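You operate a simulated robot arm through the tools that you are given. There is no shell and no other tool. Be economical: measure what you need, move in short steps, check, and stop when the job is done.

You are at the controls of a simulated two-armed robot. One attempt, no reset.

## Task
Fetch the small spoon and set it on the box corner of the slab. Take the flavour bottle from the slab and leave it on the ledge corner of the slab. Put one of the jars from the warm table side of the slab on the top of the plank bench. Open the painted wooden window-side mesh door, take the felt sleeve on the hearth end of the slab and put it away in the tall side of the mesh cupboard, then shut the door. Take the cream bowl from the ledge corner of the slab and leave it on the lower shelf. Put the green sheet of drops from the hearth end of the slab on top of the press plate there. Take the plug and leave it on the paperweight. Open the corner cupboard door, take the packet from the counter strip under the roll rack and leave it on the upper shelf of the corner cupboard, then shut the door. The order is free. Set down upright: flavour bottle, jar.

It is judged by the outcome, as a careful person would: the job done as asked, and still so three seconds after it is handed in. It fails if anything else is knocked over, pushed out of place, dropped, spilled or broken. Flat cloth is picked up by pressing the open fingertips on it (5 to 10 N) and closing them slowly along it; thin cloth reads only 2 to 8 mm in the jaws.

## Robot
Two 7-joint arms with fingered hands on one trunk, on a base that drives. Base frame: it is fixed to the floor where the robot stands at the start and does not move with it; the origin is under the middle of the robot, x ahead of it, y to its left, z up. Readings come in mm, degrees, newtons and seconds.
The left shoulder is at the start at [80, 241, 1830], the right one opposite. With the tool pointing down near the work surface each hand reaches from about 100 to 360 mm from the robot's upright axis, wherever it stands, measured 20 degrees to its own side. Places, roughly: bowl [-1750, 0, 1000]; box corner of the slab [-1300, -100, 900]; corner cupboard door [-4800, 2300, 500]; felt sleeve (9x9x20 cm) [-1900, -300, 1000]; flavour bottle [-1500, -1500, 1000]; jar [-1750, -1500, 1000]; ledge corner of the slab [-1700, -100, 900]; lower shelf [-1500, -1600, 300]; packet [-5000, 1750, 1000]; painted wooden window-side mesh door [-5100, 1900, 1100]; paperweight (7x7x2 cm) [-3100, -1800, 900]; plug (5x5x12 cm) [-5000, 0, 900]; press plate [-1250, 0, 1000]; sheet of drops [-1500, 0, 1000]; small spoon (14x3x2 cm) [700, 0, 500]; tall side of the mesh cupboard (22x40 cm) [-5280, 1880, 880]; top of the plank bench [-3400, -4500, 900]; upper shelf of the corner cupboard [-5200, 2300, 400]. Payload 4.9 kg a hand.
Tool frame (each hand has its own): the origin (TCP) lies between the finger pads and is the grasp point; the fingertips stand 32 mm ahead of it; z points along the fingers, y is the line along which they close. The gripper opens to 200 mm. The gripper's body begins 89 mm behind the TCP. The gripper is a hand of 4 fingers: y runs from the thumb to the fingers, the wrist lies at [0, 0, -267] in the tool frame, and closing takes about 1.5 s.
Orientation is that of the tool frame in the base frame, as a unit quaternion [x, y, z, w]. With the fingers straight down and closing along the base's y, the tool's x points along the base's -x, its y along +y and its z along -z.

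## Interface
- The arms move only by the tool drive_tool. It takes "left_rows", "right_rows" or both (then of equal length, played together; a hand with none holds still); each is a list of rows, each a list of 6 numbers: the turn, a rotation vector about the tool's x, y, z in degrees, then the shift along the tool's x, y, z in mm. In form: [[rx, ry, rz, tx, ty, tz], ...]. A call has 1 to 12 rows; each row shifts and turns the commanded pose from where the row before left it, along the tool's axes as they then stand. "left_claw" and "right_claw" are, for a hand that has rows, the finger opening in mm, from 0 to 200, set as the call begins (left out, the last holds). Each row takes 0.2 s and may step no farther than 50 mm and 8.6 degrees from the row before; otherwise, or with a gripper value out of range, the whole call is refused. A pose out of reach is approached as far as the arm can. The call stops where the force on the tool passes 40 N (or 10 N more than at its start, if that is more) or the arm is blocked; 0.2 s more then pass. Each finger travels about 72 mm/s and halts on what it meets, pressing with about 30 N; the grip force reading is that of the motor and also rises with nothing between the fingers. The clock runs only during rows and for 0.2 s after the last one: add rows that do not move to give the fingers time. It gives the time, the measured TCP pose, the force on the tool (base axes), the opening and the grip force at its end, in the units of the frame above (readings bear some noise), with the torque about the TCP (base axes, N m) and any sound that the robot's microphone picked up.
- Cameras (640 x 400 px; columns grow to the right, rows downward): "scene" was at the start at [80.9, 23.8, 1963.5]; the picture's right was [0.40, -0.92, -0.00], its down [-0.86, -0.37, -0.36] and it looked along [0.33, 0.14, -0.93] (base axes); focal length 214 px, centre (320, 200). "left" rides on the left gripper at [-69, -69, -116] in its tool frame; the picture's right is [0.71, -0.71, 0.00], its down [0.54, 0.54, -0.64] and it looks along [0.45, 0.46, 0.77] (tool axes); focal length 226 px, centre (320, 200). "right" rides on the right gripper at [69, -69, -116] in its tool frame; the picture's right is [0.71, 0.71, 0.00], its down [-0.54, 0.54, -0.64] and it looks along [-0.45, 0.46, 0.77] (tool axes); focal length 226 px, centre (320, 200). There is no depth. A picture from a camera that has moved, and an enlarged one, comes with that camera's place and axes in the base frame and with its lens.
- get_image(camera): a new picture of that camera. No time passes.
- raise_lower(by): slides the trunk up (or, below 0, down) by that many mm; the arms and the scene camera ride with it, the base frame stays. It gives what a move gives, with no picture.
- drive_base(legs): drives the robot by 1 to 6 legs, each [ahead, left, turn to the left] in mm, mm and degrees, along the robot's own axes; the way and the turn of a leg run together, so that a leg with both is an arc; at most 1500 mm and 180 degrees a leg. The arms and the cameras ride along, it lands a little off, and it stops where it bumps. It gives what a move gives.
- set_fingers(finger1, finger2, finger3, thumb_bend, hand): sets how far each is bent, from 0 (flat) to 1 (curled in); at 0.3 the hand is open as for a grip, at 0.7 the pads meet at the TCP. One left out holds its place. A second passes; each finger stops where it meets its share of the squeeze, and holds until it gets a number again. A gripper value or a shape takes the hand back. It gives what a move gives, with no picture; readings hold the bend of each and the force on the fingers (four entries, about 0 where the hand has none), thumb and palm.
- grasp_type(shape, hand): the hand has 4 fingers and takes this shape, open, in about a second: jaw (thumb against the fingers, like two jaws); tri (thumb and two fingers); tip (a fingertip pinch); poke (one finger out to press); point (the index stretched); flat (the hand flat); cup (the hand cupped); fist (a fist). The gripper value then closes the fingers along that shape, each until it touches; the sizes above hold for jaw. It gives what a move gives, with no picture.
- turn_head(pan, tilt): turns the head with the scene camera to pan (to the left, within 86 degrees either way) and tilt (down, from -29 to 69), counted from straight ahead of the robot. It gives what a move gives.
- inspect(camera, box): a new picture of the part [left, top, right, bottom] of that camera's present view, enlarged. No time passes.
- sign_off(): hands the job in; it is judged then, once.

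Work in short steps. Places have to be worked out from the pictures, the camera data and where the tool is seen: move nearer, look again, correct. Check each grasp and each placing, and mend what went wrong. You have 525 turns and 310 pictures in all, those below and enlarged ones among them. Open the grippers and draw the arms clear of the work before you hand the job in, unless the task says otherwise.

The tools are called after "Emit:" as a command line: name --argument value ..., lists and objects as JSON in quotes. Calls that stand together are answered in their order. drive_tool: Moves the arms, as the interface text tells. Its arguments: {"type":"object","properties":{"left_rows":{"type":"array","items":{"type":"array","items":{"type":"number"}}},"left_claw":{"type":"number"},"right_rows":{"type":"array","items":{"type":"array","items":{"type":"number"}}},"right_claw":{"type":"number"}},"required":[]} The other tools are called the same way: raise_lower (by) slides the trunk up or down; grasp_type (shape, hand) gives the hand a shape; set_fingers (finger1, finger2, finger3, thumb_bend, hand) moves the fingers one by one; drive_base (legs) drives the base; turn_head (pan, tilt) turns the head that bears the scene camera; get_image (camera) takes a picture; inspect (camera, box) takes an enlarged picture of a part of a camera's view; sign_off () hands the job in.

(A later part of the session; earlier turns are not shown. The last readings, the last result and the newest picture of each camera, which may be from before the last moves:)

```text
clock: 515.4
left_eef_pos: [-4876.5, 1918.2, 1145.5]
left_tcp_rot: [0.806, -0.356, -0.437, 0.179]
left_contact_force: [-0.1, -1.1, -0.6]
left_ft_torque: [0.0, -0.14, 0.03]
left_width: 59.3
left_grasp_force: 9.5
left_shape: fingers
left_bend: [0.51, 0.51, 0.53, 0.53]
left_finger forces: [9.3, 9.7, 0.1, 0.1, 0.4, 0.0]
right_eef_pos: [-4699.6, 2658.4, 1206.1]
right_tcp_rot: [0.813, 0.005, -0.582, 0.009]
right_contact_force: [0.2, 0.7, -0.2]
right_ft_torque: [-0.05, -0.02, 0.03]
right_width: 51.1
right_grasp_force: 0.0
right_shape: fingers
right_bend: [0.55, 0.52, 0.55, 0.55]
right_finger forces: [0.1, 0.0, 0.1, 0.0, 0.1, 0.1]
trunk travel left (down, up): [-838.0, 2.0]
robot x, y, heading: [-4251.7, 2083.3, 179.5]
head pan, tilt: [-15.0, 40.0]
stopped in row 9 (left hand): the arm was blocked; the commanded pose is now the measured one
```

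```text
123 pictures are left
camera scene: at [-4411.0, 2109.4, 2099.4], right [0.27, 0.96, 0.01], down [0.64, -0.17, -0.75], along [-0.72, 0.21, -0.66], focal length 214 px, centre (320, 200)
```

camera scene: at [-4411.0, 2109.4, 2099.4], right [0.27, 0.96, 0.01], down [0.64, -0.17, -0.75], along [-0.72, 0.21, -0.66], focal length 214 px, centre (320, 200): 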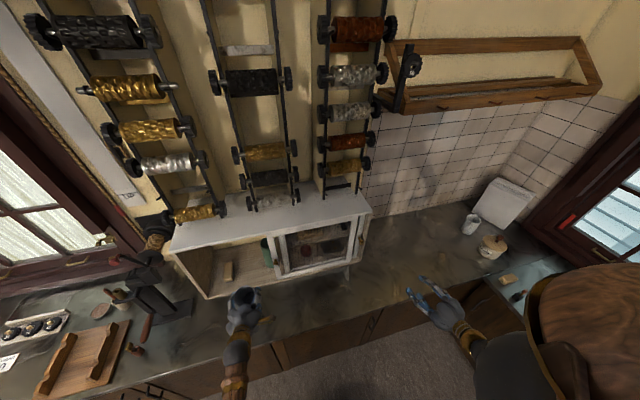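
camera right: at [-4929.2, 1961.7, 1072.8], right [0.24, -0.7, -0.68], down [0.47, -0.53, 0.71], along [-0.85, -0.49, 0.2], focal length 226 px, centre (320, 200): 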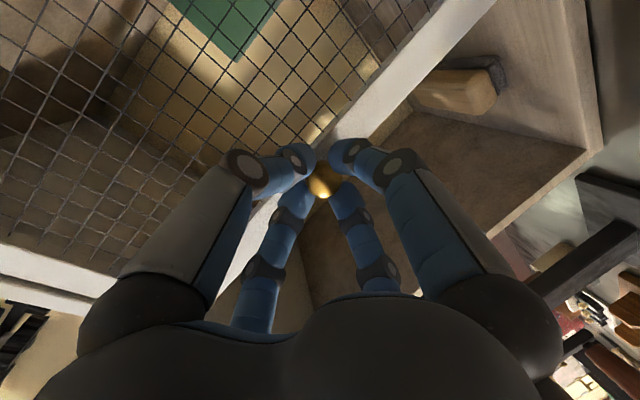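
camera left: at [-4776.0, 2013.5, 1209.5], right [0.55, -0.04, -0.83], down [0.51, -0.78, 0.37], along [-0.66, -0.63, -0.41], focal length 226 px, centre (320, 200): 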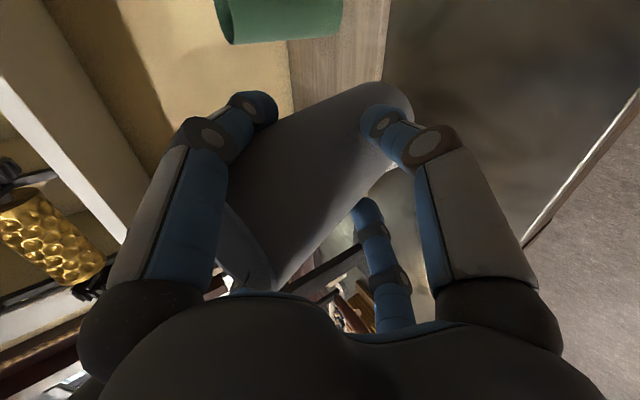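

The sleeve pivoted in a jolt but is held. Tighten the grip.

Emit:
set_fingers --hand "left" --finger1 0.58 --finger2 0.58 --finger3 0.58 --thumb_bend 0.58

Emit:
get_image --camera "left"

```text
clock: 516.6
left_eef_pos: [-4877.1, 1919.2, 1144.6]
left_tcp_rot: [0.805, -0.357, -0.437, 0.182]
left_contact_force: [0.2, -0.2, 0.0]
left_ft_torque: [0.0, -0.05, -0.01]
left_width: 55.3
left_grasp_force: 19.2
left_shape: fingers
left_bend: [0.52, 0.51, 0.55, 0.55]
left_finger forces: [15.3, 15.8, 2.5, 0.0, 3.9, 0.1]
right_eef_pos: [-4699.5, 2659.9, 1204.0]
right_tcp_rot: [0.813, 0.004, -0.582, 0.009]
right_contact_force: [1.4, 0.8, -0.4]
right_ft_torque: [-0.03, 0.02, 0.05]
right_width: 51.1
right_grasp_force: 0.1
right_shape: fingers
right_bend: [0.55, 0.52, 0.55, 0.55]
right_finger forces: [0.0, 0.0, 0.1, 0.0, 0.0, 0.0]
trunk travel left (down, up): [-838.0, 2.0]
robot x, y, heading: [-4256.6, 2085.1, 179.6]
head pan, tilt: [-15.0, 40.0]
stopped (left hand): the arm was blocked; the commanded pose is now the measured one
```

```text
122 pictures are left
camera left: at [-4776.6, 2014.0, 1208.7], right [0.55, -0.04, -0.83], down [0.51, -0.78, 0.37], along [-0.66, -0.63, -0.41], focal length 226 px, centre (320, 200)
```

left: 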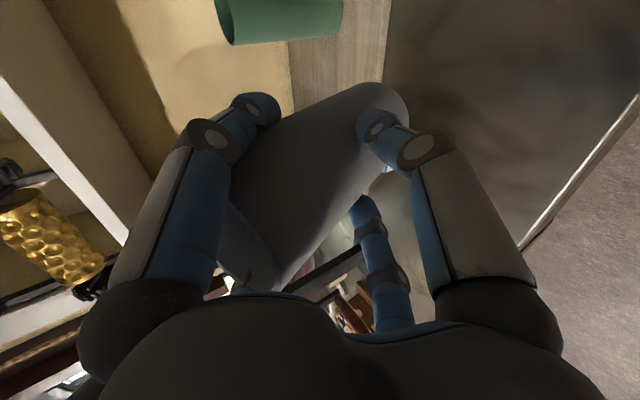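

Test whether the arm moves: extend 60 forward.

Emit:
drive_tool --left_rows '[[0, 0, 0, -5, 5, 14], [0, 0, 0, -5, 5, 14], [0, 0, 0, -5, 5, 14], [0, 0, 0, 0, 0, 0]]'

Emit:
turn_head --pan 20 --tilt 60

Emit:
get_image --camera "scene"

```text
clock: 517.6
left_eef_pos: [-4898.7, 1925.9, 1146.2]
left_tcp_rot: [0.804, -0.357, -0.441, 0.179]
left_contact_force: [-0.6, -0.3, -1.3]
left_ft_torque: [0.0, -0.07, -0.01]
left_width: 55.1
left_grasp_force: 18.7
left_shape: fingers
left_bend: [0.52, 0.51, 0.55, 0.55]
left_finger forces: [15.3, 15.7, 2.5, 0.0, 3.9, 0.0]
right_eef_pos: [-4680.8, 2657.9, 1211.8]
right_tcp_rot: [0.808, 0.005, -0.59, 0.009]
right_contact_force: [0.2, -0.2, -0.3]
right_ft_torque: [0.02, 0.0, -0.02]
right_width: 51.0
right_grasp_force: 0.1
right_shape: fingers
right_bend: [0.55, 0.52, 0.55, 0.55]
right_finger forces: [0.0, 0.0, 0.0, 0.0, 0.0, 0.0]
trunk travel left (down, up): [-838.0, 2.0]
robot x, y, heading: [-4257.4, 2085.0, 179.4]
head pan, tilt: [-15.0, 40.0]
```

```text
clock: 518.6
left_eef_pos: [-4895.0, 1925.1, 1148.9]
left_tcp_rot: [0.802, -0.358, -0.443, 0.18]
left_contact_force: [-0.2, 0.1, -2.0]
left_ft_torque: [0.0, -0.05, -0.02]
left_width: 55.0
left_grasp_force: 18.8
left_shape: fingers
left_bend: [0.52, 0.51, 0.55, 0.55]
left_finger forces: [15.1, 15.9, 2.5, 0.0, 3.9, 0.0]
right_eef_pos: [-4675.4, 2658.6, 1212.0]
right_tcp_rot: [0.807, 0.006, -0.591, 0.01]
right_contact_force: [0.4, 1.0, -0.3]
right_ft_torque: [-0.02, 0.0, -0.02]
right_width: 50.7
right_grasp_force: 0.1
right_shape: fingers
right_bend: [0.55, 0.52, 0.55, 0.55]
right_finger forces: [0.0, 0.0, 0.1, 0.1, 0.1, 0.0]
trunk travel left (down, up): [-838.0, 2.0]
robot x, y, heading: [-4252.7, 2086.9, 179.1]
head pan, tilt: [20.0, 60.0]
```

```text
121 pictures are left
camera scene: at [-4346.0, 2065.7, 2073.4], right [-0.33, 0.94, 0.0], down [0.82, 0.29, -0.5], along [-0.47, -0.17, -0.87], focal length 214 px, centre (320, 200)
```

scene: 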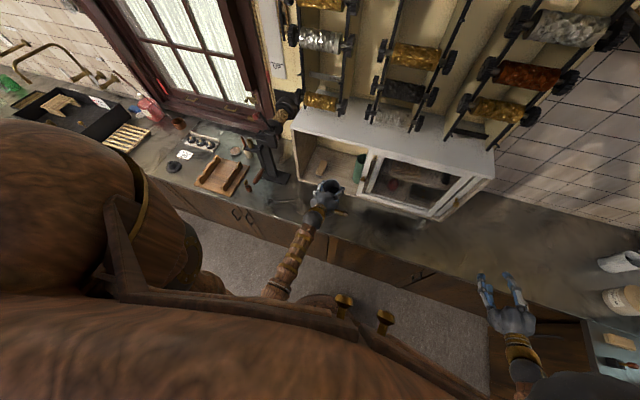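

Arm moves again. The sleeve has pivoted ~27° in the grip; rotate the hand to bring it upright, then set it on the counter and regrip.

Emit:
drive_tool --left_rows '[[1.95, 5.35, 3.9, 0, 0, 0], [1.95, 5.35, 3.9, 0, 0, 0], [1.95, 5.35, 3.9, 0, 0, 0], [1.95, 5.35, 3.9, 0, 0, 0], [0, 0, 0, 0, 0, 0]]'

Emit:
get_image --camera "left"

Emit:
inspect --camera "scene" --box '[240, 120, 400, 260]'

```text
clock: 519.8
left_eef_pos: [-4896.7, 1926.7, 1148.0]
left_tcp_rot: [0.825, -0.451, -0.234, 0.248]
left_contact_force: [0.2, -0.1, -2.2]
left_ft_torque: [0.05, -0.04, 0.03]
left_width: 55.0
left_grasp_force: 18.7
left_shape: fingers
left_bend: [0.52, 0.51, 0.55, 0.55]
left_finger forces: [15.1, 15.4, 2.3, 0.1, 3.9, 0.1]
right_eef_pos: [-4676.2, 2658.3, 1212.8]
right_tcp_rot: [0.807, 0.006, -0.591, 0.01]
right_contact_force: [0.3, -0.5, 0.2]
right_ft_torque: [-0.01, -0.04, 0.01]
right_width: 50.9
right_grasp_force: 0.3
right_shape: fingers
right_bend: [0.55, 0.52, 0.55, 0.55]
right_finger forces: [0.0, 0.0, 0.0, 0.1, 0.1, 0.0]
trunk travel left (down, up): [-838.0, 2.0]
robot x, y, heading: [-4253.6, 2088.1, 179.2]
head pan, tilt: [20.0, 60.0]
```

```text
120 pictures are left
camera left: at [-4813.9, 2040.6, 1208.2], right [0.79, -0.28, -0.55], down [0.31, -0.59, 0.74], along [-0.53, -0.76, -0.38], focal length 226 px, centre (320, 200)
```

left: 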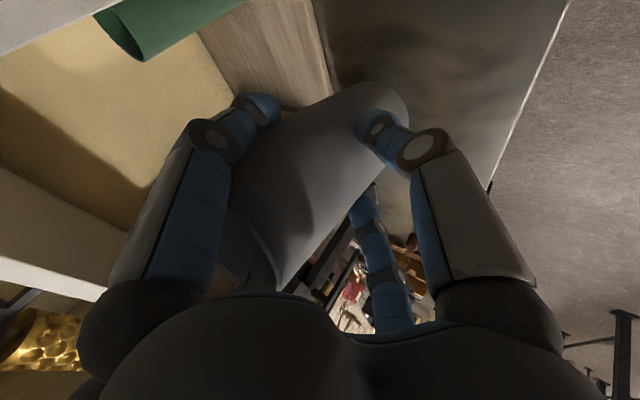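

```text
2.86 times, centred on (320, 190) of scene
camera zoom: at [-4348.1, 2065.6, 2073.3], right [-0.33, 0.94, 0.0], down [0.82, 0.29, -0.5], along [-0.47, -0.17, -0.87], focal length 613 px, centre (320, 229)
```

zoom: 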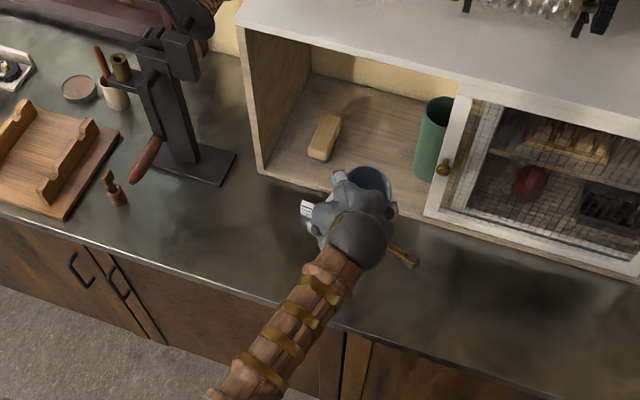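

Lower the trunk 95 to bring the sleeve near the counter.

Emit:
raise_lower --by -95

Emit:
get_image --camera "left"

```text
clock: 521.1
left_eef_pos: [-4896.6, 1927.2, 1053.9]
left_tcp_rot: [0.825, -0.451, -0.234, 0.247]
left_contact_force: [0.3, 0.1, -1.8]
left_ft_torque: [0.01, 0.0, 0.0]
left_width: 55.6
left_grasp_force: 18.3
left_shape: fingers
left_bend: [0.52, 0.51, 0.55, 0.55]
left_finger forces: [15.2, 15.4, 2.3, 0.0, 3.8, 0.0]
right_eef_pos: [-4676.9, 2658.0, 1118.1]
right_tcp_rot: [0.807, 0.005, -0.591, 0.009]
right_contact_force: [0.4, 0.0, 0.3]
right_ft_torque: [0.03, 0.0, 0.0]
right_width: 51.0
right_grasp_force: 0.1
right_shape: fingers
right_bend: [0.55, 0.52, 0.55, 0.55]
right_finger forces: [0.0, 0.1, 0.0, 0.0, 0.0, 0.0]
trunk travel left (down, up): [-743.0, 97.0]
robot x, y, heading: [-4257.2, 2085.5, 179.5]
head pan, tilt: [20.0, 60.0]
```

```text
118 pictures are left
camera left: at [-4813.7, 2040.4, 1113.3], right [0.79, -0.28, -0.55], down [0.31, -0.59, 0.74], along [-0.53, -0.76, -0.38], focal length 226 px, centre (320, 200)
```

left: 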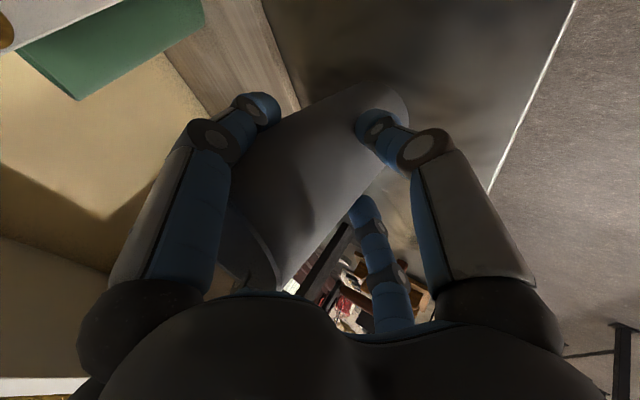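

The sleeve's axis points at the vertical vanishing point — upright. Lower in steps to contact.

Emit:
raise_lower --by -10

Emit:
raise_lower --by -8

Emit:
raise_lower --by -6

```text
clock: 521.7
left_eef_pos: [-4895.6, 1925.9, 1043.9]
left_tcp_rot: [0.825, -0.451, -0.234, 0.246]
left_contact_force: [0.9, -0.1, -0.6]
left_ft_torque: [0.01, -0.03, -0.02]
left_width: 55.0
left_grasp_force: 18.7
left_shape: fingers
left_bend: [0.52, 0.51, 0.55, 0.55]
left_finger forces: [15.2, 15.5, 2.3, 0.0, 3.8, 0.0]
right_eef_pos: [-4677.6, 2658.1, 1107.8]
right_tcp_rot: [0.806, 0.006, -0.591, 0.01]
right_contact_force: [-0.8, -0.7, -0.4]
right_ft_torque: [0.02, 0.02, 0.01]
right_width: 50.8
right_grasp_force: 0.0
right_shape: fingers
right_bend: [0.55, 0.52, 0.55, 0.55]
right_finger forces: [0.0, 0.0, 0.0, 0.0, 0.0, 0.0]
trunk travel left (down, up): [-733.0, 107.0]
robot x, y, heading: [-4253.9, 2086.3, 179.4]
head pan, tilt: [20.0, 60.0]
```

```text
clock: 522.2
left_eef_pos: [-4895.3, 1926.3, 1036.4]
left_tcp_rot: [0.825, -0.452, -0.234, 0.247]
left_contact_force: [0.4, -0.1, -1.5]
left_ft_torque: [0.0, -0.03, -0.02]
left_width: 54.9
left_grasp_force: 18.4
left_shape: fingers
left_bend: [0.52, 0.51, 0.55, 0.55]
left_finger forces: [14.9, 15.3, 2.3, 0.0, 3.8, 0.1]
right_eef_pos: [-4677.9, 2657.7, 1098.9]
right_tcp_rot: [0.807, 0.006, -0.591, 0.011]
right_contact_force: [-1.6, 0.3, 0.6]
right_ft_torque: [-0.02, 0.0, -0.02]
right_width: 50.9
right_grasp_force: 0.0
right_shape: fingers
right_bend: [0.55, 0.52, 0.55, 0.55]
right_finger forces: [0.1, 0.0, 0.0, 0.1, 0.1, 0.1]
trunk travel left (down, up): [-725.0, 115.0]
robot x, y, heading: [-4253.7, 2083.9, 179.5]
head pan, tilt: [20.0, 60.0]
```

```text
clock: 522.8
left_eef_pos: [-4896.0, 1924.5, 1029.7]
left_tcp_rot: [0.825, -0.451, -0.233, 0.248]
left_contact_force: [-0.3, 0.0, -1.2]
left_ft_torque: [0.02, -0.04, -0.01]
left_width: 55.0
left_grasp_force: 18.4
left_shape: fingers
left_bend: [0.52, 0.51, 0.55, 0.55]
left_finger forces: [15.0, 15.4, 2.4, 0.0, 3.8, 0.1]
right_eef_pos: [-4677.2, 2658.3, 1093.2]
right_tcp_rot: [0.806, 0.006, -0.592, 0.011]
right_contact_force: [0.2, -0.3, -0.3]
right_ft_torque: [-0.01, -0.01, -0.02]
right_width: 50.7
right_grasp_force: 0.0
right_shape: fingers
right_bend: [0.55, 0.52, 0.55, 0.55]
right_finger forces: [0.0, 0.0, 0.1, 0.1, 0.0, 0.1]
trunk travel left (down, up): [-719.0, 121.0]
robot x, y, heading: [-4253.7, 2084.6, 179.4]
head pan, tilt: [20.0, 60.0]
```

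Emit:
raise_lower --by -8

Emit:
raise_lower --by -8

Emit:
get_image --camera "left"

```text
clock: 523.4
left_eef_pos: [-4896.3, 1925.6, 1024.0]
left_tcp_rot: [0.825, -0.451, -0.235, 0.247]
left_contact_force: [-0.5, -0.8, -2.0]
left_ft_torque: [0.05, -0.05, 0.0]
left_width: 55.2
left_grasp_force: 18.1
left_shape: fingers
left_bend: [0.52, 0.51, 0.55, 0.55]
left_finger forces: [15.0, 15.4, 2.4, 0.0, 3.8, 0.0]
right_eef_pos: [-4676.7, 2657.9, 1085.5]
right_tcp_rot: [0.806, 0.006, -0.592, 0.01]
right_contact_force: [0.0, 0.3, 0.8]
right_ft_torque: [0.03, 0.0, -0.02]
right_width: 50.8
right_grasp_force: 0.1
right_shape: fingers
right_bend: [0.55, 0.52, 0.55, 0.55]
right_finger forces: [0.1, 0.0, 0.0, 0.0, 0.1, 0.0]
trunk travel left (down, up): [-711.0, 129.0]
robot x, y, heading: [-4254.8, 2084.2, 179.1]
head pan, tilt: [20.0, 60.0]
```

```text
clock: 523.9
left_eef_pos: [-4895.6, 1924.8, 1013.1]
left_tcp_rot: [0.825, -0.452, -0.234, 0.246]
left_contact_force: [0.6, -0.1, -1.5]
left_ft_torque: [0.02, 0.01, 0.0]
left_width: 55.0
left_grasp_force: 18.7
left_shape: fingers
left_bend: [0.52, 0.51, 0.55, 0.55]
left_finger forces: [15.1, 15.4, 2.3, 0.1, 3.8, 0.1]
right_eef_pos: [-4677.6, 2658.3, 1078.0]
right_tcp_rot: [0.806, 0.006, -0.592, 0.011]
right_contact_force: [0.0, 0.5, 1.0]
right_ft_torque: [0.0, 0.0, 0.01]
right_width: 50.8
right_grasp_force: 0.0
right_shape: fingers
right_bend: [0.55, 0.52, 0.55, 0.55]
right_finger forces: [0.0, 0.0, 0.0, 0.0, 0.0, 0.1]
trunk travel left (down, up): [-703.0, 137.0]
robot x, y, heading: [-4255.3, 2087.1, 179.7]
head pan, tilt: [20.0, 60.0]
```

```text
117 pictures are left
camera left: at [-4813.8, 2040.5, 1073.2], right [0.79, -0.28, -0.55], down [0.31, -0.59, 0.74], along [-0.53, -0.76, -0.38], focal length 226 px, centre (320, 200)
```

left: 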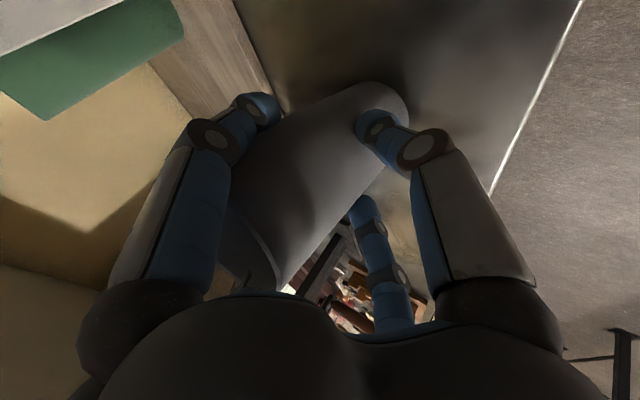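

Emit:
raise_lower --by -6

Emit:
raise_lower --by -6

Emit:
raise_lower --by -6

```text
clock: 524.5
left_eef_pos: [-4896.0, 1926.4, 1007.8]
left_tcp_rot: [0.825, -0.451, -0.234, 0.247]
left_contact_force: [-0.3, 0.2, -1.7]
left_ft_torque: [0.0, -0.01, -0.01]
left_width: 55.2
left_grasp_force: 18.4
left_shape: fingers
left_bend: [0.52, 0.51, 0.55, 0.55]
left_finger forces: [15.1, 15.4, 2.4, 0.0, 3.9, 0.0]
right_eef_pos: [-4676.3, 2658.3, 1071.3]
right_tcp_rot: [0.806, 0.006, -0.591, 0.01]
right_contact_force: [0.5, 0.1, -0.1]
right_ft_torque: [0.0, -0.01, 0.01]
right_width: 50.7
right_grasp_force: 0.1
right_shape: fingers
right_bend: [0.55, 0.52, 0.55, 0.55]
right_finger forces: [0.0, 0.0, 0.0, 0.0, 0.0, 0.0]
trunk travel left (down, up): [-697.0, 143.0]
robot x, y, heading: [-4251.7, 2085.5, 179.6]
head pan, tilt: [20.0, 60.0]
```

```text
clock: 525.0
left_eef_pos: [-4895.0, 1927.0, 1004.4]
left_tcp_rot: [0.825, -0.451, -0.235, 0.248]
left_contact_force: [3.2, 1.7, 17.9]
left_ft_torque: [0.18, 0.2, -0.04]
left_width: 55.2
left_grasp_force: 19.1
left_shape: fingers
left_bend: [0.52, 0.5, 0.55, 0.56]
left_finger forces: [12.9, 17.3, 3.4, 0.0, 4.0, 0.1]
right_eef_pos: [-4673.9, 2659.9, 1066.1]
right_tcp_rot: [0.806, 0.006, -0.592, 0.01]
right_contact_force: [-0.1, 0.2, 0.7]
right_ft_torque: [-0.02, -0.01, -0.02]
right_width: 50.9
right_grasp_force: 0.0
right_shape: fingers
right_bend: [0.55, 0.52, 0.55, 0.55]
right_finger forces: [0.0, 0.0, 0.1, 0.0, 0.0, 0.0]
trunk travel left (down, up): [-691.0, 149.0]
robot x, y, heading: [-4253.6, 2086.1, 179.5]
head pan, tilt: [20.0, 60.0]
```

```text
clock: 525.6
left_eef_pos: [-4895.1, 1925.4, 997.4]
left_tcp_rot: [0.825, -0.451, -0.234, 0.248]
left_contact_force: [1.8, 0.8, 13.4]
left_ft_torque: [0.05, 0.18, 0.0]
left_width: 52.4
left_grasp_force: 15.7
left_shape: fingers
left_bend: [0.52, 0.5, 0.56, 0.56]
left_finger forces: [10.8, 14.7, 2.8, 0.0, 2.7, 0.0]
right_eef_pos: [-4674.6, 2658.5, 1059.5]
right_tcp_rot: [0.806, 0.005, -0.592, 0.009]
right_contact_force: [0.4, -0.2, -0.1]
right_ft_torque: [0.04, -0.01, -0.02]
right_width: 50.8
right_grasp_force: 0.1
right_shape: fingers
right_bend: [0.55, 0.52, 0.55, 0.55]
right_finger forces: [0.1, 0.0, 0.0, 0.1, 0.0, 0.0]
trunk travel left (down, up): [-685.0, 155.0]
robot x, y, heading: [-4249.3, 2082.4, 179.5]
head pan, tilt: [20.0, 60.0]
```

On the counter. Open the fingers slowly.

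Emit:
set_fingers --hand "left" --finger1 0.44 --finger2 0.44 --finger3 0.48 --thumb_bend 0.48

Emit:
get_image --camera "left"

Emit:
inspect --camera "scene" --box '[240, 120, 400, 260]'

```text
clock: 526.6
left_eef_pos: [-4895.3, 1925.6, 995.9]
left_tcp_rot: [0.825, -0.451, -0.234, 0.248]
left_contact_force: [0.7, 0.0, -0.3]
left_ft_torque: [0.03, -0.03, -0.04]
left_width: 83.9
left_grasp_force: 0.1
left_shape: fingers
left_bend: [0.44, 0.44, 0.48, 0.48]
left_finger forces: [0.0, 0.1, 0.1, 0.1, 0.0, 0.0]
right_eef_pos: [-4676.8, 2657.8, 1060.2]
right_tcp_rot: [0.806, 0.005, -0.592, 0.009]
right_contact_force: [0.2, -0.3, -0.6]
right_ft_torque: [-0.02, 0.02, 0.04]
right_width: 50.6
right_grasp_force: 0.1
right_shape: fingers
right_bend: [0.55, 0.52, 0.55, 0.55]
right_finger forces: [0.1, 0.1, 0.0, 0.0, 0.0, 0.0]
trunk travel left (down, up): [-685.0, 155.0]
robot x, y, heading: [-4251.3, 2085.5, 179.4]
head pan, tilt: [20.0, 60.0]
```

```text
116 pictures are left
camera left: at [-4813.7, 2040.2, 1055.2], right [0.79, -0.28, -0.55], down [0.31, -0.59, 0.74], along [-0.53, -0.76, -0.38], focal length 226 px, centre (320, 200)
```

left: 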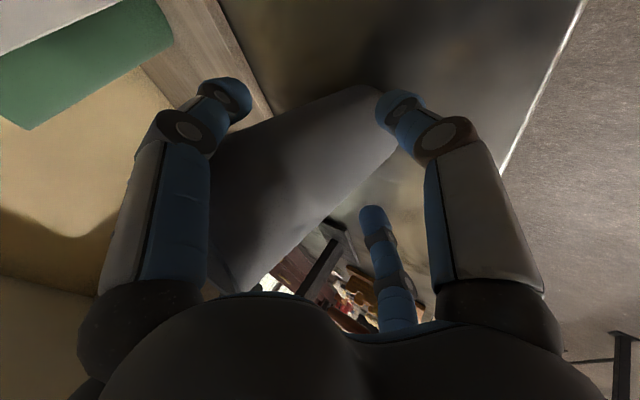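

```text
2.86 times, centred on (320, 190) of scene
camera zoom: at [-4347.9, 2065.0, 1920.2], right [-0.33, 0.94, 0.0], down [0.82, 0.29, -0.5], along [-0.47, -0.17, -0.87], focal length 613 px, centre (320, 229)
```

zoom: 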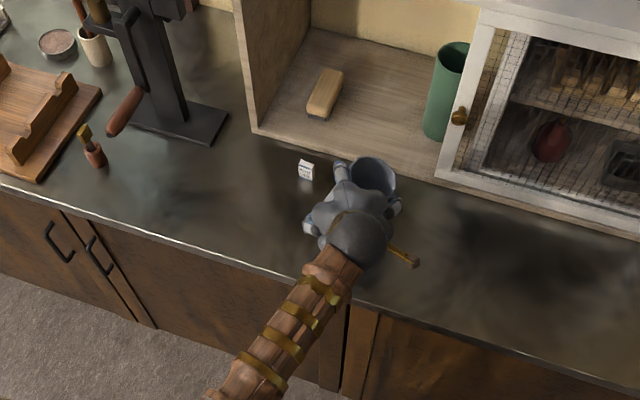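

Sleeve stands upright by itself. Open a bit wider, reduce the tilt 15° and yaw straight, then regrip.

Emit:
set_fingers --hand "left" --finger1 0.39 --finger2 0.39 --finger3 0.39 --thumb_bend 0.39

Emit:
drive_tool --left_rows '[[1, -3.7, 4.6, 0, 0, 0], [1, -3.7, 4.6, 0, 0, 0], [1, -3.7, 4.6, 0, 0, 0], [0, 0, 0, 0, 0, 0]]'

Emit:
get_image --camera "left"

```text
clock: 527.6
left_eef_pos: [-4894.7, 1926.0, 996.8]
left_tcp_rot: [0.825, -0.452, -0.234, 0.247]
left_contact_force: [-0.4, 0.1, 0.4]
left_ft_torque: [0.02, -0.01, 0.03]
left_width: 108.7
left_grasp_force: 0.1
left_shape: fingers
left_bend: [0.39, 0.39, 0.39, 0.39]
left_finger forces: [0.0, 0.1, 0.0, 0.0, 0.0, 0.1]
right_eef_pos: [-4676.3, 2657.1, 1059.5]
right_tcp_rot: [0.807, 0.005, -0.591, 0.009]
right_contact_force: [0.7, 0.0, 0.3]
right_ft_torque: [0.03, 0.0, 0.02]
right_width: 50.7
right_grasp_force: 0.0
right_shape: fingers
right_bend: [0.55, 0.52, 0.55, 0.55]
right_finger forces: [0.1, 0.0, 0.0, 0.0, 0.1, 0.1]
trunk travel left (down, up): [-685.0, 155.0]
robot x, y, heading: [-4254.5, 2084.3, 179.5]
head pan, tilt: [20.0, 60.0]
```

```text
clock: 528.6
left_eef_pos: [-4897.4, 1926.5, 996.6]
left_tcp_rot: [0.744, -0.576, -0.269, 0.206]
left_contact_force: [-0.5, 0.7, 0.5]
left_ft_torque: [0.02, 0.01, -0.01]
left_width: 108.3
left_grasp_force: 0.1
left_shape: fingers
left_bend: [0.39, 0.39, 0.39, 0.39]
left_finger forces: [0.0, 0.0, 0.1, 0.1, 0.0, 0.0]
right_eef_pos: [-4675.5, 2658.4, 1059.9]
right_tcp_rot: [0.806, 0.006, -0.592, 0.01]
right_contact_force: [-0.7, 1.0, 0.5]
right_ft_torque: [-0.02, 0.01, 0.01]
right_width: 50.9
right_grasp_force: 0.1
right_shape: fingers
right_bend: [0.55, 0.52, 0.55, 0.55]
right_finger forces: [0.0, 0.1, 0.0, 0.1, 0.0, 0.1]
trunk travel left (down, up): [-685.0, 155.0]
robot x, y, heading: [-4253.9, 2084.1, 179.6]
head pan, tilt: [20.0, 60.0]
```

```text
114 pictures are left
camera left: at [-4782.7, 2010.0, 1055.6], right [0.66, -0.5, -0.55], down [0.11, -0.66, 0.74], along [-0.74, -0.55, -0.38], focal length 226 px, centre (320, 200)
```

left: 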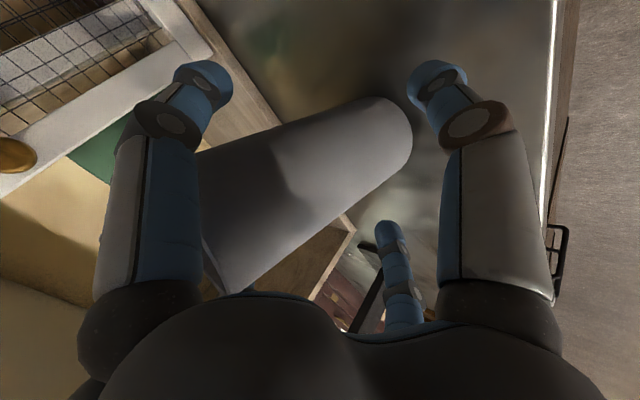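

Roll −30° to restore left/right pairs, then pitch up 15°.

Emit:
drive_tool --left_rows '[[0, 0, -7.5, 0, 0, 0], [0, 0, -7.5, 0, 0, 0], [0, 0, -7.5, 0, 0, 0], [0, 0, -7.5, 0, 0, 0], [-5.3, -5.3, 0, 0, 0, 0], [-5.3, -5.3, 0, 0, 0, 0], [0, 0, 0, 0, 0, 0]]'

Emit:
get_image --camera "left"

```text
clock: 530.2
left_eef_pos: [-4896.1, 1924.6, 995.7]
left_tcp_rot: [0.82, -0.342, -0.424, 0.175]
left_contact_force: [0.4, -0.5, 0.8]
left_ft_torque: [0.02, 0.01, -0.02]
left_width: 108.9
left_grasp_force: 0.3
left_shape: fingers
left_bend: [0.39, 0.39, 0.39, 0.39]
left_finger forces: [0.0, 0.3, 0.1, 0.0, 0.0, 0.1]
right_eef_pos: [-4676.7, 2658.4, 1058.9]
right_tcp_rot: [0.806, 0.005, -0.591, 0.01]
right_contact_force: [0.5, 0.1, 0.8]
right_ft_torque: [0.0, 0.02, -0.03]
right_width: 50.8
right_grasp_force: 0.1
right_shape: fingers
right_bend: [0.55, 0.52, 0.55, 0.55]
right_finger forces: [0.0, 0.0, 0.0, 0.1, 0.0, 0.0]
trunk travel left (down, up): [-685.0, 155.0]
robot x, y, heading: [-4253.6, 2083.1, 179.6]
head pan, tilt: [20.0, 60.0]
```

```text
113 pictures are left
camera left: at [-4799.7, 2022.7, 1063.5], right [0.58, 0.0, -0.82], down [0.52, -0.77, 0.37], along [-0.63, -0.64, -0.44], focal length 226 px, centre (320, 200)
```

left: 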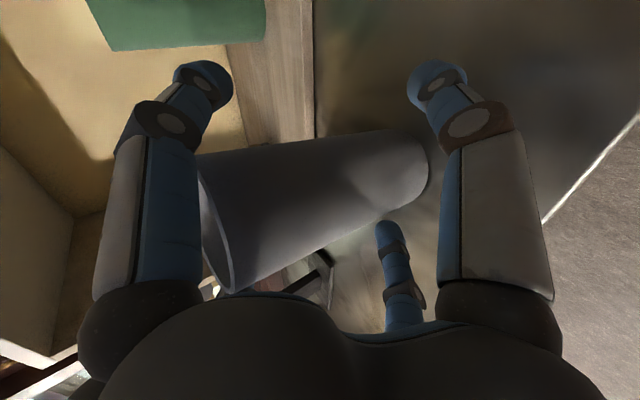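

Orientation restored and sleeve centred. Close.

Emit:
set_fingers --hand "left" --finger1 0.54 --finger2 0.54 --finger3 0.54 --thumb_bend 0.54

Emit:
raise_lower --by 40

Emit:
get_image --camera "left"

```text
clock: 531.2
left_eef_pos: [-4894.9, 1925.3, 996.6]
left_tcp_rot: [0.819, -0.342, -0.425, 0.176]
left_contact_force: [-1.5, -0.4, 5.4]
left_ft_torque: [0.08, 0.07, 0.04]
left_width: 61.0
left_grasp_force: 9.6
left_shape: fingers
left_bend: [0.5, 0.5, 0.53, 0.54]
left_finger forces: [8.4, 9.0, 1.7, 0.0, 0.7, 0.0]
right_eef_pos: [-4675.4, 2658.8, 1060.0]
right_tcp_rot: [0.807, 0.006, -0.591, 0.01]
right_contact_force: [0.7, 0.3, -0.6]
right_ft_torque: [0.03, -0.01, 0.01]
right_width: 50.8
right_grasp_force: 0.1
right_shape: fingers
right_bend: [0.55, 0.52, 0.55, 0.55]
right_finger forces: [0.0, 0.0, 0.0, 0.0, 0.0, 0.1]
trunk travel left (down, up): [-685.0, 155.0]
robot x, y, heading: [-4253.2, 2084.6, 179.4]
head pan, tilt: [20.0, 60.0]
```

```text
clock: 532.0
left_eef_pos: [-4895.0, 1926.4, 1035.5]
left_tcp_rot: [0.82, -0.342, -0.424, 0.176]
left_contact_force: [0.1, 0.3, -1.1]
left_ft_torque: [-0.03, -0.04, 0.0]
left_width: 60.2
left_grasp_force: 10.0
left_shape: fingers
left_bend: [0.5, 0.5, 0.53, 0.54]
left_finger forces: [8.5, 8.9, 2.0, 0.1, 0.8, 0.0]
right_eef_pos: [-4676.9, 2658.9, 1099.1]
right_tcp_rot: [0.806, 0.005, -0.591, 0.01]
right_contact_force: [0.2, 0.5, 0.5]
right_ft_torque: [-0.03, 0.02, -0.02]
right_width: 50.9
right_grasp_force: 0.1
right_shape: fingers
right_bend: [0.55, 0.52, 0.55, 0.55]
right_finger forces: [0.1, 0.0, 0.0, 0.0, 0.0, 0.0]
trunk travel left (down, up): [-725.0, 115.0]
robot x, y, heading: [-4251.7, 2086.7, 179.5]
head pan, tilt: [20.0, 60.0]
```

```text
112 pictures are left
camera left: at [-4799.1, 2022.9, 1103.4], right [0.58, 0.0, -0.82], down [0.52, -0.77, 0.37], along [-0.63, -0.64, -0.44], focal length 226 px, centre (320, 200)
```

left: 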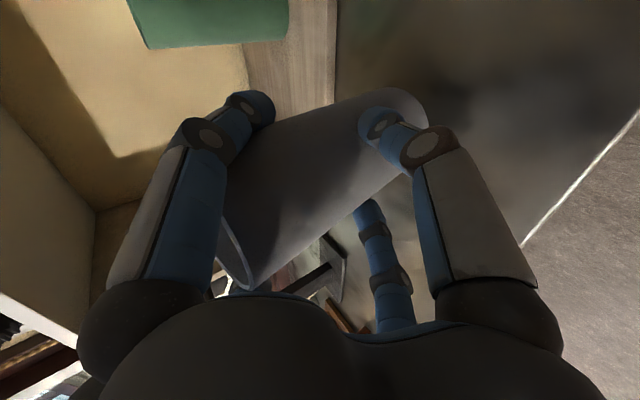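

Held (leans a little; it rights itself when set down). Raise 20, move left 41 and forward 190.

Emit:
raise_lower --by 20

Emit:
drive_base --legs '[[0, 41, 0], [190, 0, 0]]'

Emit:
turn_head --pan 15 --tilt 50

Emit:
get_image --camera "scene"

Emit:
get_image --camera "left"

```text
clock: 532.7
left_eef_pos: [-4896.9, 1925.6, 1056.1]
left_tcp_rot: [0.82, -0.342, -0.424, 0.177]
left_contact_force: [0.6, -0.2, -1.6]
left_ft_torque: [-0.03, -0.06, 0.02]
left_width: 60.1
left_grasp_force: 10.0
left_shape: fingers
left_bend: [0.5, 0.5, 0.53, 0.54]
left_finger forces: [8.3, 8.8, 2.0, 0.1, 0.7, 0.1]
right_eef_pos: [-4675.9, 2658.6, 1119.3]
right_tcp_rot: [0.806, 0.005, -0.592, 0.01]
right_contact_force: [0.3, -0.1, -0.5]
right_ft_torque: [0.0, -0.06, 0.03]
right_width: 50.7
right_grasp_force: 0.0
right_shape: fingers
right_bend: [0.55, 0.52, 0.55, 0.55]
right_finger forces: [0.0, 0.0, 0.0, 0.0, 0.0, 0.0]
trunk travel left (down, up): [-745.0, 95.0]
robot x, y, heading: [-4256.8, 2084.4, 179.4]
head pan, tilt: [20.0, 60.0]
```

```text
clock: 534.7
left_eef_pos: [-5084.9, 1883.8, 1057.1]
left_tcp_rot: [0.819, -0.341, -0.426, 0.175]
left_contact_force: [1.0, 0.3, -1.0]
left_ft_torque: [-0.01, -0.06, -0.04]
left_width: 59.9
left_grasp_force: 9.5
left_shape: fingers
left_bend: [0.5, 0.5, 0.53, 0.54]
left_finger forces: [8.2, 8.6, 2.0, 0.1, 0.8, 0.0]
right_eef_pos: [-4864.2, 2617.6, 1122.7]
right_tcp_rot: [0.805, 0.005, -0.593, 0.008]
right_contact_force: [0.3, -0.3, 0.4]
right_ft_torque: [-0.03, 0.0, 0.0]
right_width: 50.7
right_grasp_force: 0.1
right_shape: fingers
right_bend: [0.55, 0.52, 0.55, 0.55]
right_finger forces: [0.0, 0.0, 0.1, 0.1, 0.1, 0.0]
trunk travel left (down, up): [-745.0, 95.0]
robot x, y, heading: [-4443.7, 2050.1, 179.6]
head pan, tilt: [20.0, 60.0]
```

```text
clock: 535.5
left_eef_pos: [-5085.8, 1885.8, 1055.8]
left_tcp_rot: [0.82, -0.342, -0.424, 0.177]
left_contact_force: [-0.9, 1.0, -1.3]
left_ft_torque: [-0.02, -0.02, 0.0]
left_width: 60.2
left_grasp_force: 10.6
left_shape: fingers
left_bend: [0.5, 0.5, 0.53, 0.54]
left_finger forces: [8.1, 8.7, 1.9, 0.0, 0.8, 0.1]
right_eef_pos: [-4867.6, 2618.0, 1118.7]
right_tcp_rot: [0.807, 0.006, -0.591, 0.01]
right_contact_force: [-0.9, -0.6, -0.1]
right_ft_torque: [-0.01, -0.01, 0.01]
right_width: 51.0
right_grasp_force: 0.1
right_shape: fingers
right_bend: [0.55, 0.52, 0.55, 0.55]
right_finger forces: [0.1, 0.0, 0.0, 0.0, 0.1, 0.0]
trunk travel left (down, up): [-745.0, 95.0]
robot x, y, heading: [-4450.6, 2044.6, 179.4]
head pan, tilt: [15.0, 50.0]
```

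```text
111 pictures are left
camera scene: at [-4549.4, 2028.3, 1992.9], right [-0.25, 0.97, 0.0], down [0.74, 0.19, -0.64], along [-0.62, -0.16, -0.77], focal length 214 px, centre (320, 200)
```

scene: 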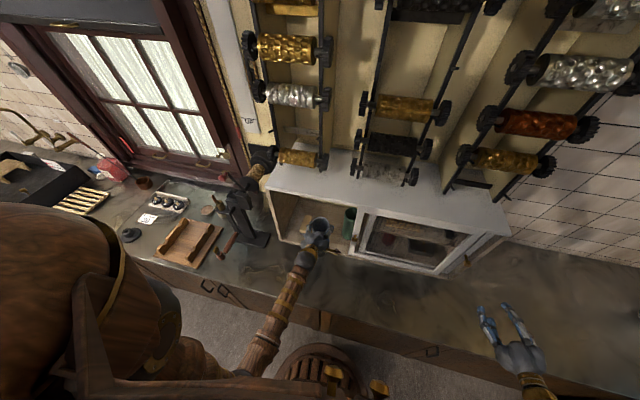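

```text
110 pictures are left
camera left: at [-4989.8, 1983.0, 1123.9], right [0.58, 0.0, -0.82], down [0.52, -0.77, 0.37], along [-0.63, -0.64, -0.44], focal length 226 px, centre (320, 200)
```

left: 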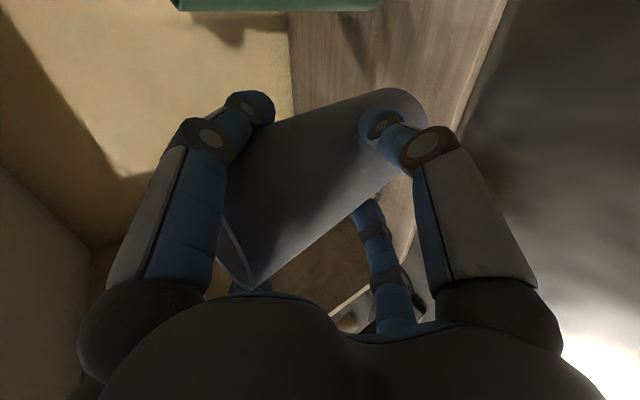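

Sleeve is entering the compartment cleanly. Extend 95 deeper with the arm.

Emit:
drive_tool --left_rows '[[0, 0, 0, -7.7, 7.8, 15.5], [0, 0, 0, -7.7, 7.8, 15.5], [0, 0, 0, -7.7, 7.8, 15.5], [0, 0, 0, -7.7, 7.8, 15.5], [0, 0, 0, -7.7, 7.8, 15.5], [0, 0, 0, 0, 0, 0]]'

Emit:
get_image --camera "left"

```text
clock: 536.9
left_eef_pos: [-5182.0, 1887.2, 1056.0]
left_tcp_rot: [0.82, -0.341, -0.424, 0.177]
left_contact_force: [-0.3, -0.2, -1.5]
left_ft_torque: [0.02, -0.04, -0.01]
left_width: 60.3
left_grasp_force: 10.2
left_shape: fingers
left_bend: [0.5, 0.5, 0.53, 0.54]
left_finger forces: [8.3, 8.7, 2.0, 0.0, 0.9, 0.0]
right_eef_pos: [-4868.0, 2618.7, 1119.0]
right_tcp_rot: [0.806, 0.005, -0.592, 0.01]
right_contact_force: [-0.3, 0.7, -0.4]
right_ft_torque: [0.0, 0.01, -0.01]
right_width: 50.8
right_grasp_force: 0.0
right_shape: fingers
right_bend: [0.55, 0.52, 0.55, 0.55]
right_finger forces: [0.1, 0.1, 0.0, 0.0, 0.1, 0.0]
trunk travel left (down, up): [-745.0, 95.0]
robot x, y, heading: [-4445.8, 2043.8, 179.5]
head pan, tilt: [15.0, 50.0]
```

```text
109 pictures are left
camera left: at [-5085.2, 1984.8, 1123.6], right [0.58, 0.0, -0.82], down [0.52, -0.77, 0.37], along [-0.63, -0.64, -0.44], focal length 226 px, centre (320, 200)
```

left: 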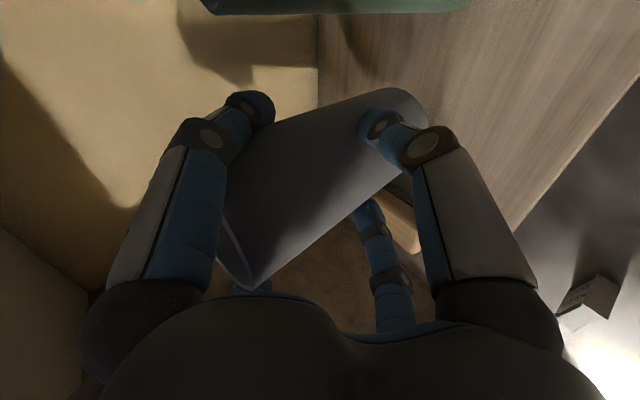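

Inside, no contact. Lower gradually to the cupboard floor.

Emit:
raise_lower --by -25

Emit:
raise_lower --by -8

Emit:
raise_lower --by -6

```text
clock: 537.6
left_eef_pos: [-5181.2, 1888.1, 1030.2]
left_tcp_rot: [0.82, -0.341, -0.424, 0.177]
left_contact_force: [0.0, 0.0, -1.1]
left_ft_torque: [-0.04, -0.03, -0.02]
left_width: 60.1
left_grasp_force: 9.3
left_shape: fingers
left_bend: [0.5, 0.5, 0.53, 0.54]
left_finger forces: [8.3, 8.7, 1.9, 0.1, 0.9, 0.1]
right_eef_pos: [-4867.6, 2618.6, 1094.5]
right_tcp_rot: [0.806, 0.006, -0.591, 0.01]
right_contact_force: [0.8, 0.4, -0.5]
right_ft_torque: [-0.02, 0.04, 0.02]
right_width: 50.6
right_grasp_force: 0.0
right_shape: fingers
right_bend: [0.55, 0.52, 0.55, 0.55]
right_finger forces: [0.0, 0.1, 0.1, 0.0, 0.1, 0.0]
trunk travel left (down, up): [-720.0, 120.0]
robot x, y, heading: [-4441.9, 2044.3, 179.5]
head pan, tilt: [15.0, 50.0]
```

```text
clock: 538.1
left_eef_pos: [-5181.8, 1888.0, 1022.2]
left_tcp_rot: [0.82, -0.342, -0.424, 0.176]
left_contact_force: [-0.5, -0.4, -1.4]
left_ft_torque: [-0.01, -0.08, 0.04]
left_width: 59.9
left_grasp_force: 10.1
left_shape: fingers
left_bend: [0.5, 0.5, 0.53, 0.54]
left_finger forces: [8.3, 8.7, 1.8, 0.0, 0.8, 0.0]
right_eef_pos: [-4868.8, 2618.8, 1086.0]
right_tcp_rot: [0.806, 0.006, -0.591, 0.01]
right_contact_force: [0.5, -0.7, 0.2]
right_ft_torque: [-0.01, -0.02, 0.02]
right_width: 50.8
right_grasp_force: 0.0
right_shape: fingers
right_bend: [0.55, 0.52, 0.55, 0.55]
right_finger forces: [0.0, 0.0, 0.0, 0.0, 0.0, 0.0]
trunk travel left (down, up): [-712.0, 128.0]
robot x, y, heading: [-4445.7, 2048.4, 179.3]
head pan, tilt: [15.0, 50.0]
```

```text
clock: 538.7
left_eef_pos: [-5180.6, 1889.3, 1016.5]
left_tcp_rot: [0.82, -0.342, -0.424, 0.176]
left_contact_force: [-0.2, -0.1, -0.3]
left_ft_torque: [-0.02, -0.06, -0.03]
left_width: 59.9
left_grasp_force: 9.8
left_shape: fingers
left_bend: [0.5, 0.5, 0.53, 0.54]
left_finger forces: [8.4, 8.6, 2.2, 0.0, 0.7, 0.1]
right_eef_pos: [-4868.6, 2618.5, 1080.5]
right_tcp_rot: [0.806, 0.006, -0.591, 0.01]
right_contact_force: [0.3, 0.3, 0.1]
right_ft_torque: [0.0, -0.01, 0.0]
right_width: 50.6
right_grasp_force: 0.1
right_shape: fingers
right_bend: [0.55, 0.52, 0.55, 0.55]
right_finger forces: [0.0, 0.0, 0.0, 0.1, 0.0, 0.0]
trunk travel left (down, up): [-706.0, 134.0]
robot x, y, heading: [-4443.6, 2043.1, 179.4]
head pan, tilt: [15.0, 50.0]
```

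Emit:
raise_lower --by -5

Emit:
raise_lower --by -5

Emit:
get_image --camera "left"

```text
clock: 539.2
left_eef_pos: [-5183.0, 1887.6, 1014.3]
left_tcp_rot: [0.819, -0.342, -0.426, 0.176]
left_contact_force: [0.7, -0.2, 9.2]
left_ft_torque: [-0.02, 0.08, -0.02]
left_width: 61.7
left_grasp_force: 10.3
left_shape: fingers
left_bend: [0.5, 0.5, 0.53, 0.54]
left_finger forces: [8.4, 9.1, 2.4, 0.1, 0.8, 0.0]
right_eef_pos: [-4868.6, 2619.1, 1076.7]
right_tcp_rot: [0.807, 0.005, -0.591, 0.01]
right_contact_force: [1.5, 0.4, 0.4]
right_ft_torque: [-0.02, -0.01, -0.02]
right_width: 51.1
right_grasp_force: 0.0
right_shape: fingers
right_bend: [0.55, 0.52, 0.55, 0.55]
right_finger forces: [0.0, 0.1, 0.0, 0.0, 0.0, 0.0]
trunk travel left (down, up): [-701.0, 139.0]
robot x, y, heading: [-4449.0, 2043.8, 179.4]
head pan, tilt: [15.0, 50.0]
```

```text
clock: 539.8
left_eef_pos: [-5181.2, 1886.7, 1006.3]
left_tcp_rot: [0.82, -0.342, -0.424, 0.176]
left_contact_force: [-0.1, -2.0, 6.8]
left_ft_torque: [-0.07, 0.14, 0.03]
left_width: 61.4
left_grasp_force: 8.1
left_shape: fingers
left_bend: [0.5, 0.49, 0.53, 0.54]
left_finger forces: [7.0, 7.5, 1.4, 0.1, 0.2, 0.0]
right_eef_pos: [-4868.4, 2619.7, 1070.2]
right_tcp_rot: [0.806, 0.006, -0.591, 0.011]
right_contact_force: [0.0, 0.3, -0.3]
right_ft_torque: [0.0, 0.02, 0.0]
right_width: 50.6
right_grasp_force: 0.0
right_shape: fingers
right_bend: [0.55, 0.52, 0.55, 0.55]
right_finger forces: [0.0, 0.0, 0.0, 0.0, 0.1, 0.1]
trunk travel left (down, up): [-696.0, 144.0]
robot x, y, heading: [-4447.6, 2044.6, 179.4]
head pan, tilt: [15.0, 50.0]
```

```text
108 pictures are left
camera left: at [-5084.8, 1984.7, 1074.8], right [0.58, 0.0, -0.82], down [0.52, -0.77, 0.37], along [-0.63, -0.64, -0.44], focal length 226 px, centre (320, 200)
```

left: 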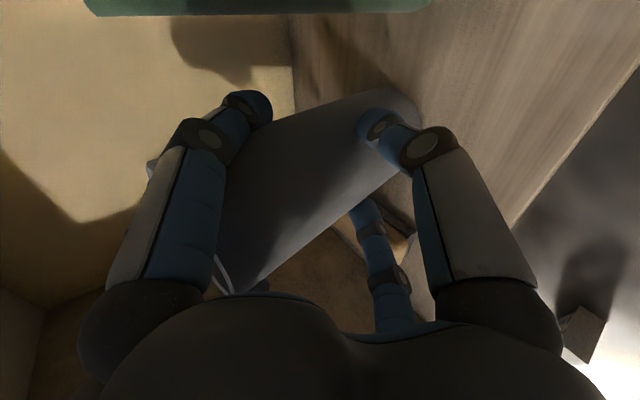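

Touching down. Open the fingers gently.

Emit:
set_fingers --hand "left" --finger1 0.45 --finger2 0.45 --finger3 0.48 --thumb_bend 0.48

Emit:
set_fingers --hand "left" --finger1 0.4 --finger2 0.4 --finger3 0.42 --thumb_bend 0.42

Emit:
get_image --camera "left"

```text
clock: 540.8
left_eef_pos: [-5182.3, 1887.7, 1006.3]
left_tcp_rot: [0.82, -0.342, -0.424, 0.177]
left_contact_force: [-0.4, 0.2, 0.4]
left_ft_torque: [0.03, 0.01, -0.02]
left_width: 81.7
left_grasp_force: 0.0
left_shape: fingers
left_bend: [0.45, 0.45, 0.48, 0.48]
left_finger forces: [0.1, 0.0, 0.1, 0.1, 0.1, 0.0]
right_eef_pos: [-4868.1, 2619.0, 1070.3]
right_tcp_rot: [0.807, 0.006, -0.591, 0.01]
right_contact_force: [0.5, -0.6, 0.4]
right_ft_torque: [-0.01, 0.02, 0.0]
right_width: 50.6
right_grasp_force: 0.1
right_shape: fingers
right_bend: [0.55, 0.52, 0.55, 0.55]
right_finger forces: [0.0, 0.1, 0.0, 0.1, 0.0, 0.0]
trunk travel left (down, up): [-696.0, 144.0]
robot x, y, heading: [-4447.4, 2048.9, 179.4]
head pan, tilt: [15.0, 50.0]
```

```text
clock: 541.8
left_eef_pos: [-5181.8, 1887.7, 1006.4]
left_tcp_rot: [0.82, -0.342, -0.424, 0.176]
left_contact_force: [-0.9, -0.4, -0.5]
left_ft_torque: [0.0, -0.01, 0.01]
left_width: 101.5
left_grasp_force: 0.1
left_shape: fingers
left_bend: [0.4, 0.4, 0.42, 0.42]
left_finger forces: [0.0, 0.1, 0.1, 0.0, 0.0, 0.1]
right_eef_pos: [-4868.4, 2618.4, 1070.8]
right_tcp_rot: [0.806, 0.005, -0.591, 0.009]
right_contact_force: [0.6, 0.0, 0.3]
right_ft_torque: [0.02, -0.03, -0.01]
right_width: 50.9
right_grasp_force: 0.0
right_shape: fingers
right_bend: [0.55, 0.52, 0.55, 0.55]
right_finger forces: [0.0, 0.0, 0.0, 0.0, 0.0, 0.0]
trunk travel left (down, up): [-696.0, 144.0]
robot x, y, heading: [-4449.4, 2045.4, 179.4]
head pan, tilt: [15.0, 50.0]
```

```text
107 pictures are left
camera left: at [-5085.3, 1984.6, 1074.7], right [0.58, 0.0, -0.82], down [0.52, -0.77, 0.37], along [-0.63, -0.64, -0.44], focal length 226 px, centre (320, 200)
```

left: 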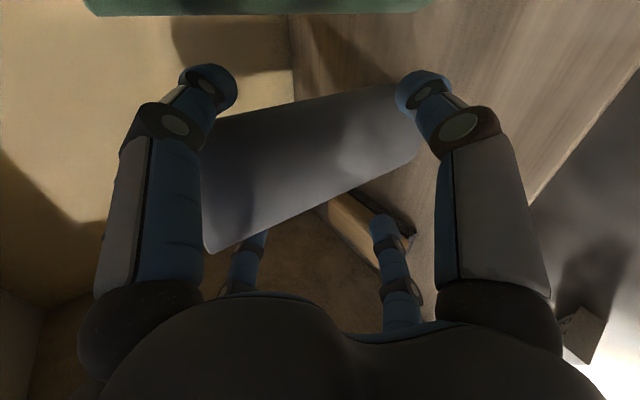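

Sleeve stands upright inside. Retract straight back.

Emit:
drive_base --legs '[[-250, 0, 0]]'

Emit:
turn_head --pan 0 --tilt 35

Emit:
get_image --camera "scene"

```text
clock: 543.6
left_eef_pos: [-4940.8, 1886.0, 1004.4]
left_tcp_rot: [0.82, -0.343, -0.424, 0.174]
left_contact_force: [-1.0, 0.5, 0.4]
left_ft_torque: [-0.01, 0.01, 0.03]
left_width: 101.4
left_grasp_force: 0.1
left_shape: fingers
left_bend: [0.4, 0.4, 0.42, 0.42]
left_finger forces: [0.1, 0.0, 0.0, 0.0, 0.0, 0.0]
right_eef_pos: [-4626.6, 2615.7, 1068.6]
right_tcp_rot: [0.807, 0.005, -0.591, 0.01]
right_contact_force: [-0.9, 0.2, 0.2]
right_ft_torque: [-0.01, 0.05, 0.0]
right_width: 50.9
right_grasp_force: 0.0
right_shape: fingers
right_bend: [0.55, 0.52, 0.55, 0.55]
right_finger forces: [0.1, 0.0, 0.0, 0.1, 0.0, 0.0]
trunk travel left (down, up): [-696.0, 144.0]
robot x, y, heading: [-4202.7, 2045.4, 179.4]
head pan, tilt: [15.0, 50.0]
```

```text
clock: 544.3
left_eef_pos: [-4937.5, 1885.6, 1007.0]
left_tcp_rot: [0.82, -0.343, -0.424, 0.175]
left_contact_force: [-0.1, 1.1, 0.5]
left_ft_torque: [0.01, -0.02, -0.01]
left_width: 101.5
left_grasp_force: 0.0
left_shape: fingers
left_bend: [0.4, 0.4, 0.42, 0.42]
left_finger forces: [0.0, 0.1, 0.1, 0.1, 0.0, 0.0]
right_eef_pos: [-4623.2, 2617.9, 1070.6]
right_tcp_rot: [0.806, 0.005, -0.591, 0.009]
right_contact_force: [-0.9, 0.3, -0.1]
right_ft_torque: [0.01, -0.02, 0.01]
right_width: 50.6
right_grasp_force: 0.0
right_shape: fingers
right_bend: [0.55, 0.52, 0.55, 0.55]
right_finger forces: [0.0, 0.0, 0.0, 0.0, 0.0, 0.0]
trunk travel left (down, up): [-696.0, 144.0]
robot x, y, heading: [-4205.0, 2044.5, 179.4]
head pan, tilt: [0.0, 35.0]
```

```text
106 pictures are left
camera scene: at [-4320.0, 2046.3, 1965.6], right [0.01, 1.0, 0.0], down [0.57, -0.01, -0.82], along [-0.82, 0.01, -0.57], focal length 214 px, centre (320, 200)
```

scene: 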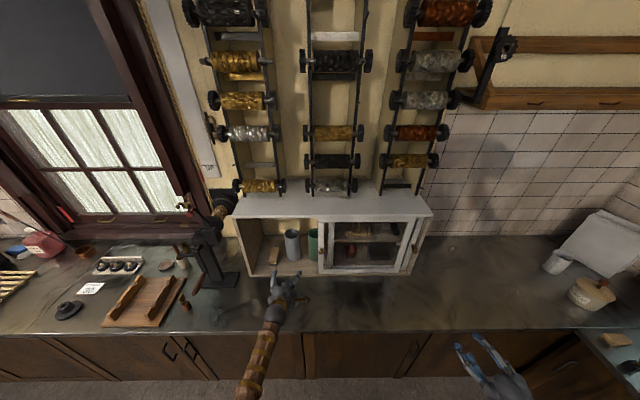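

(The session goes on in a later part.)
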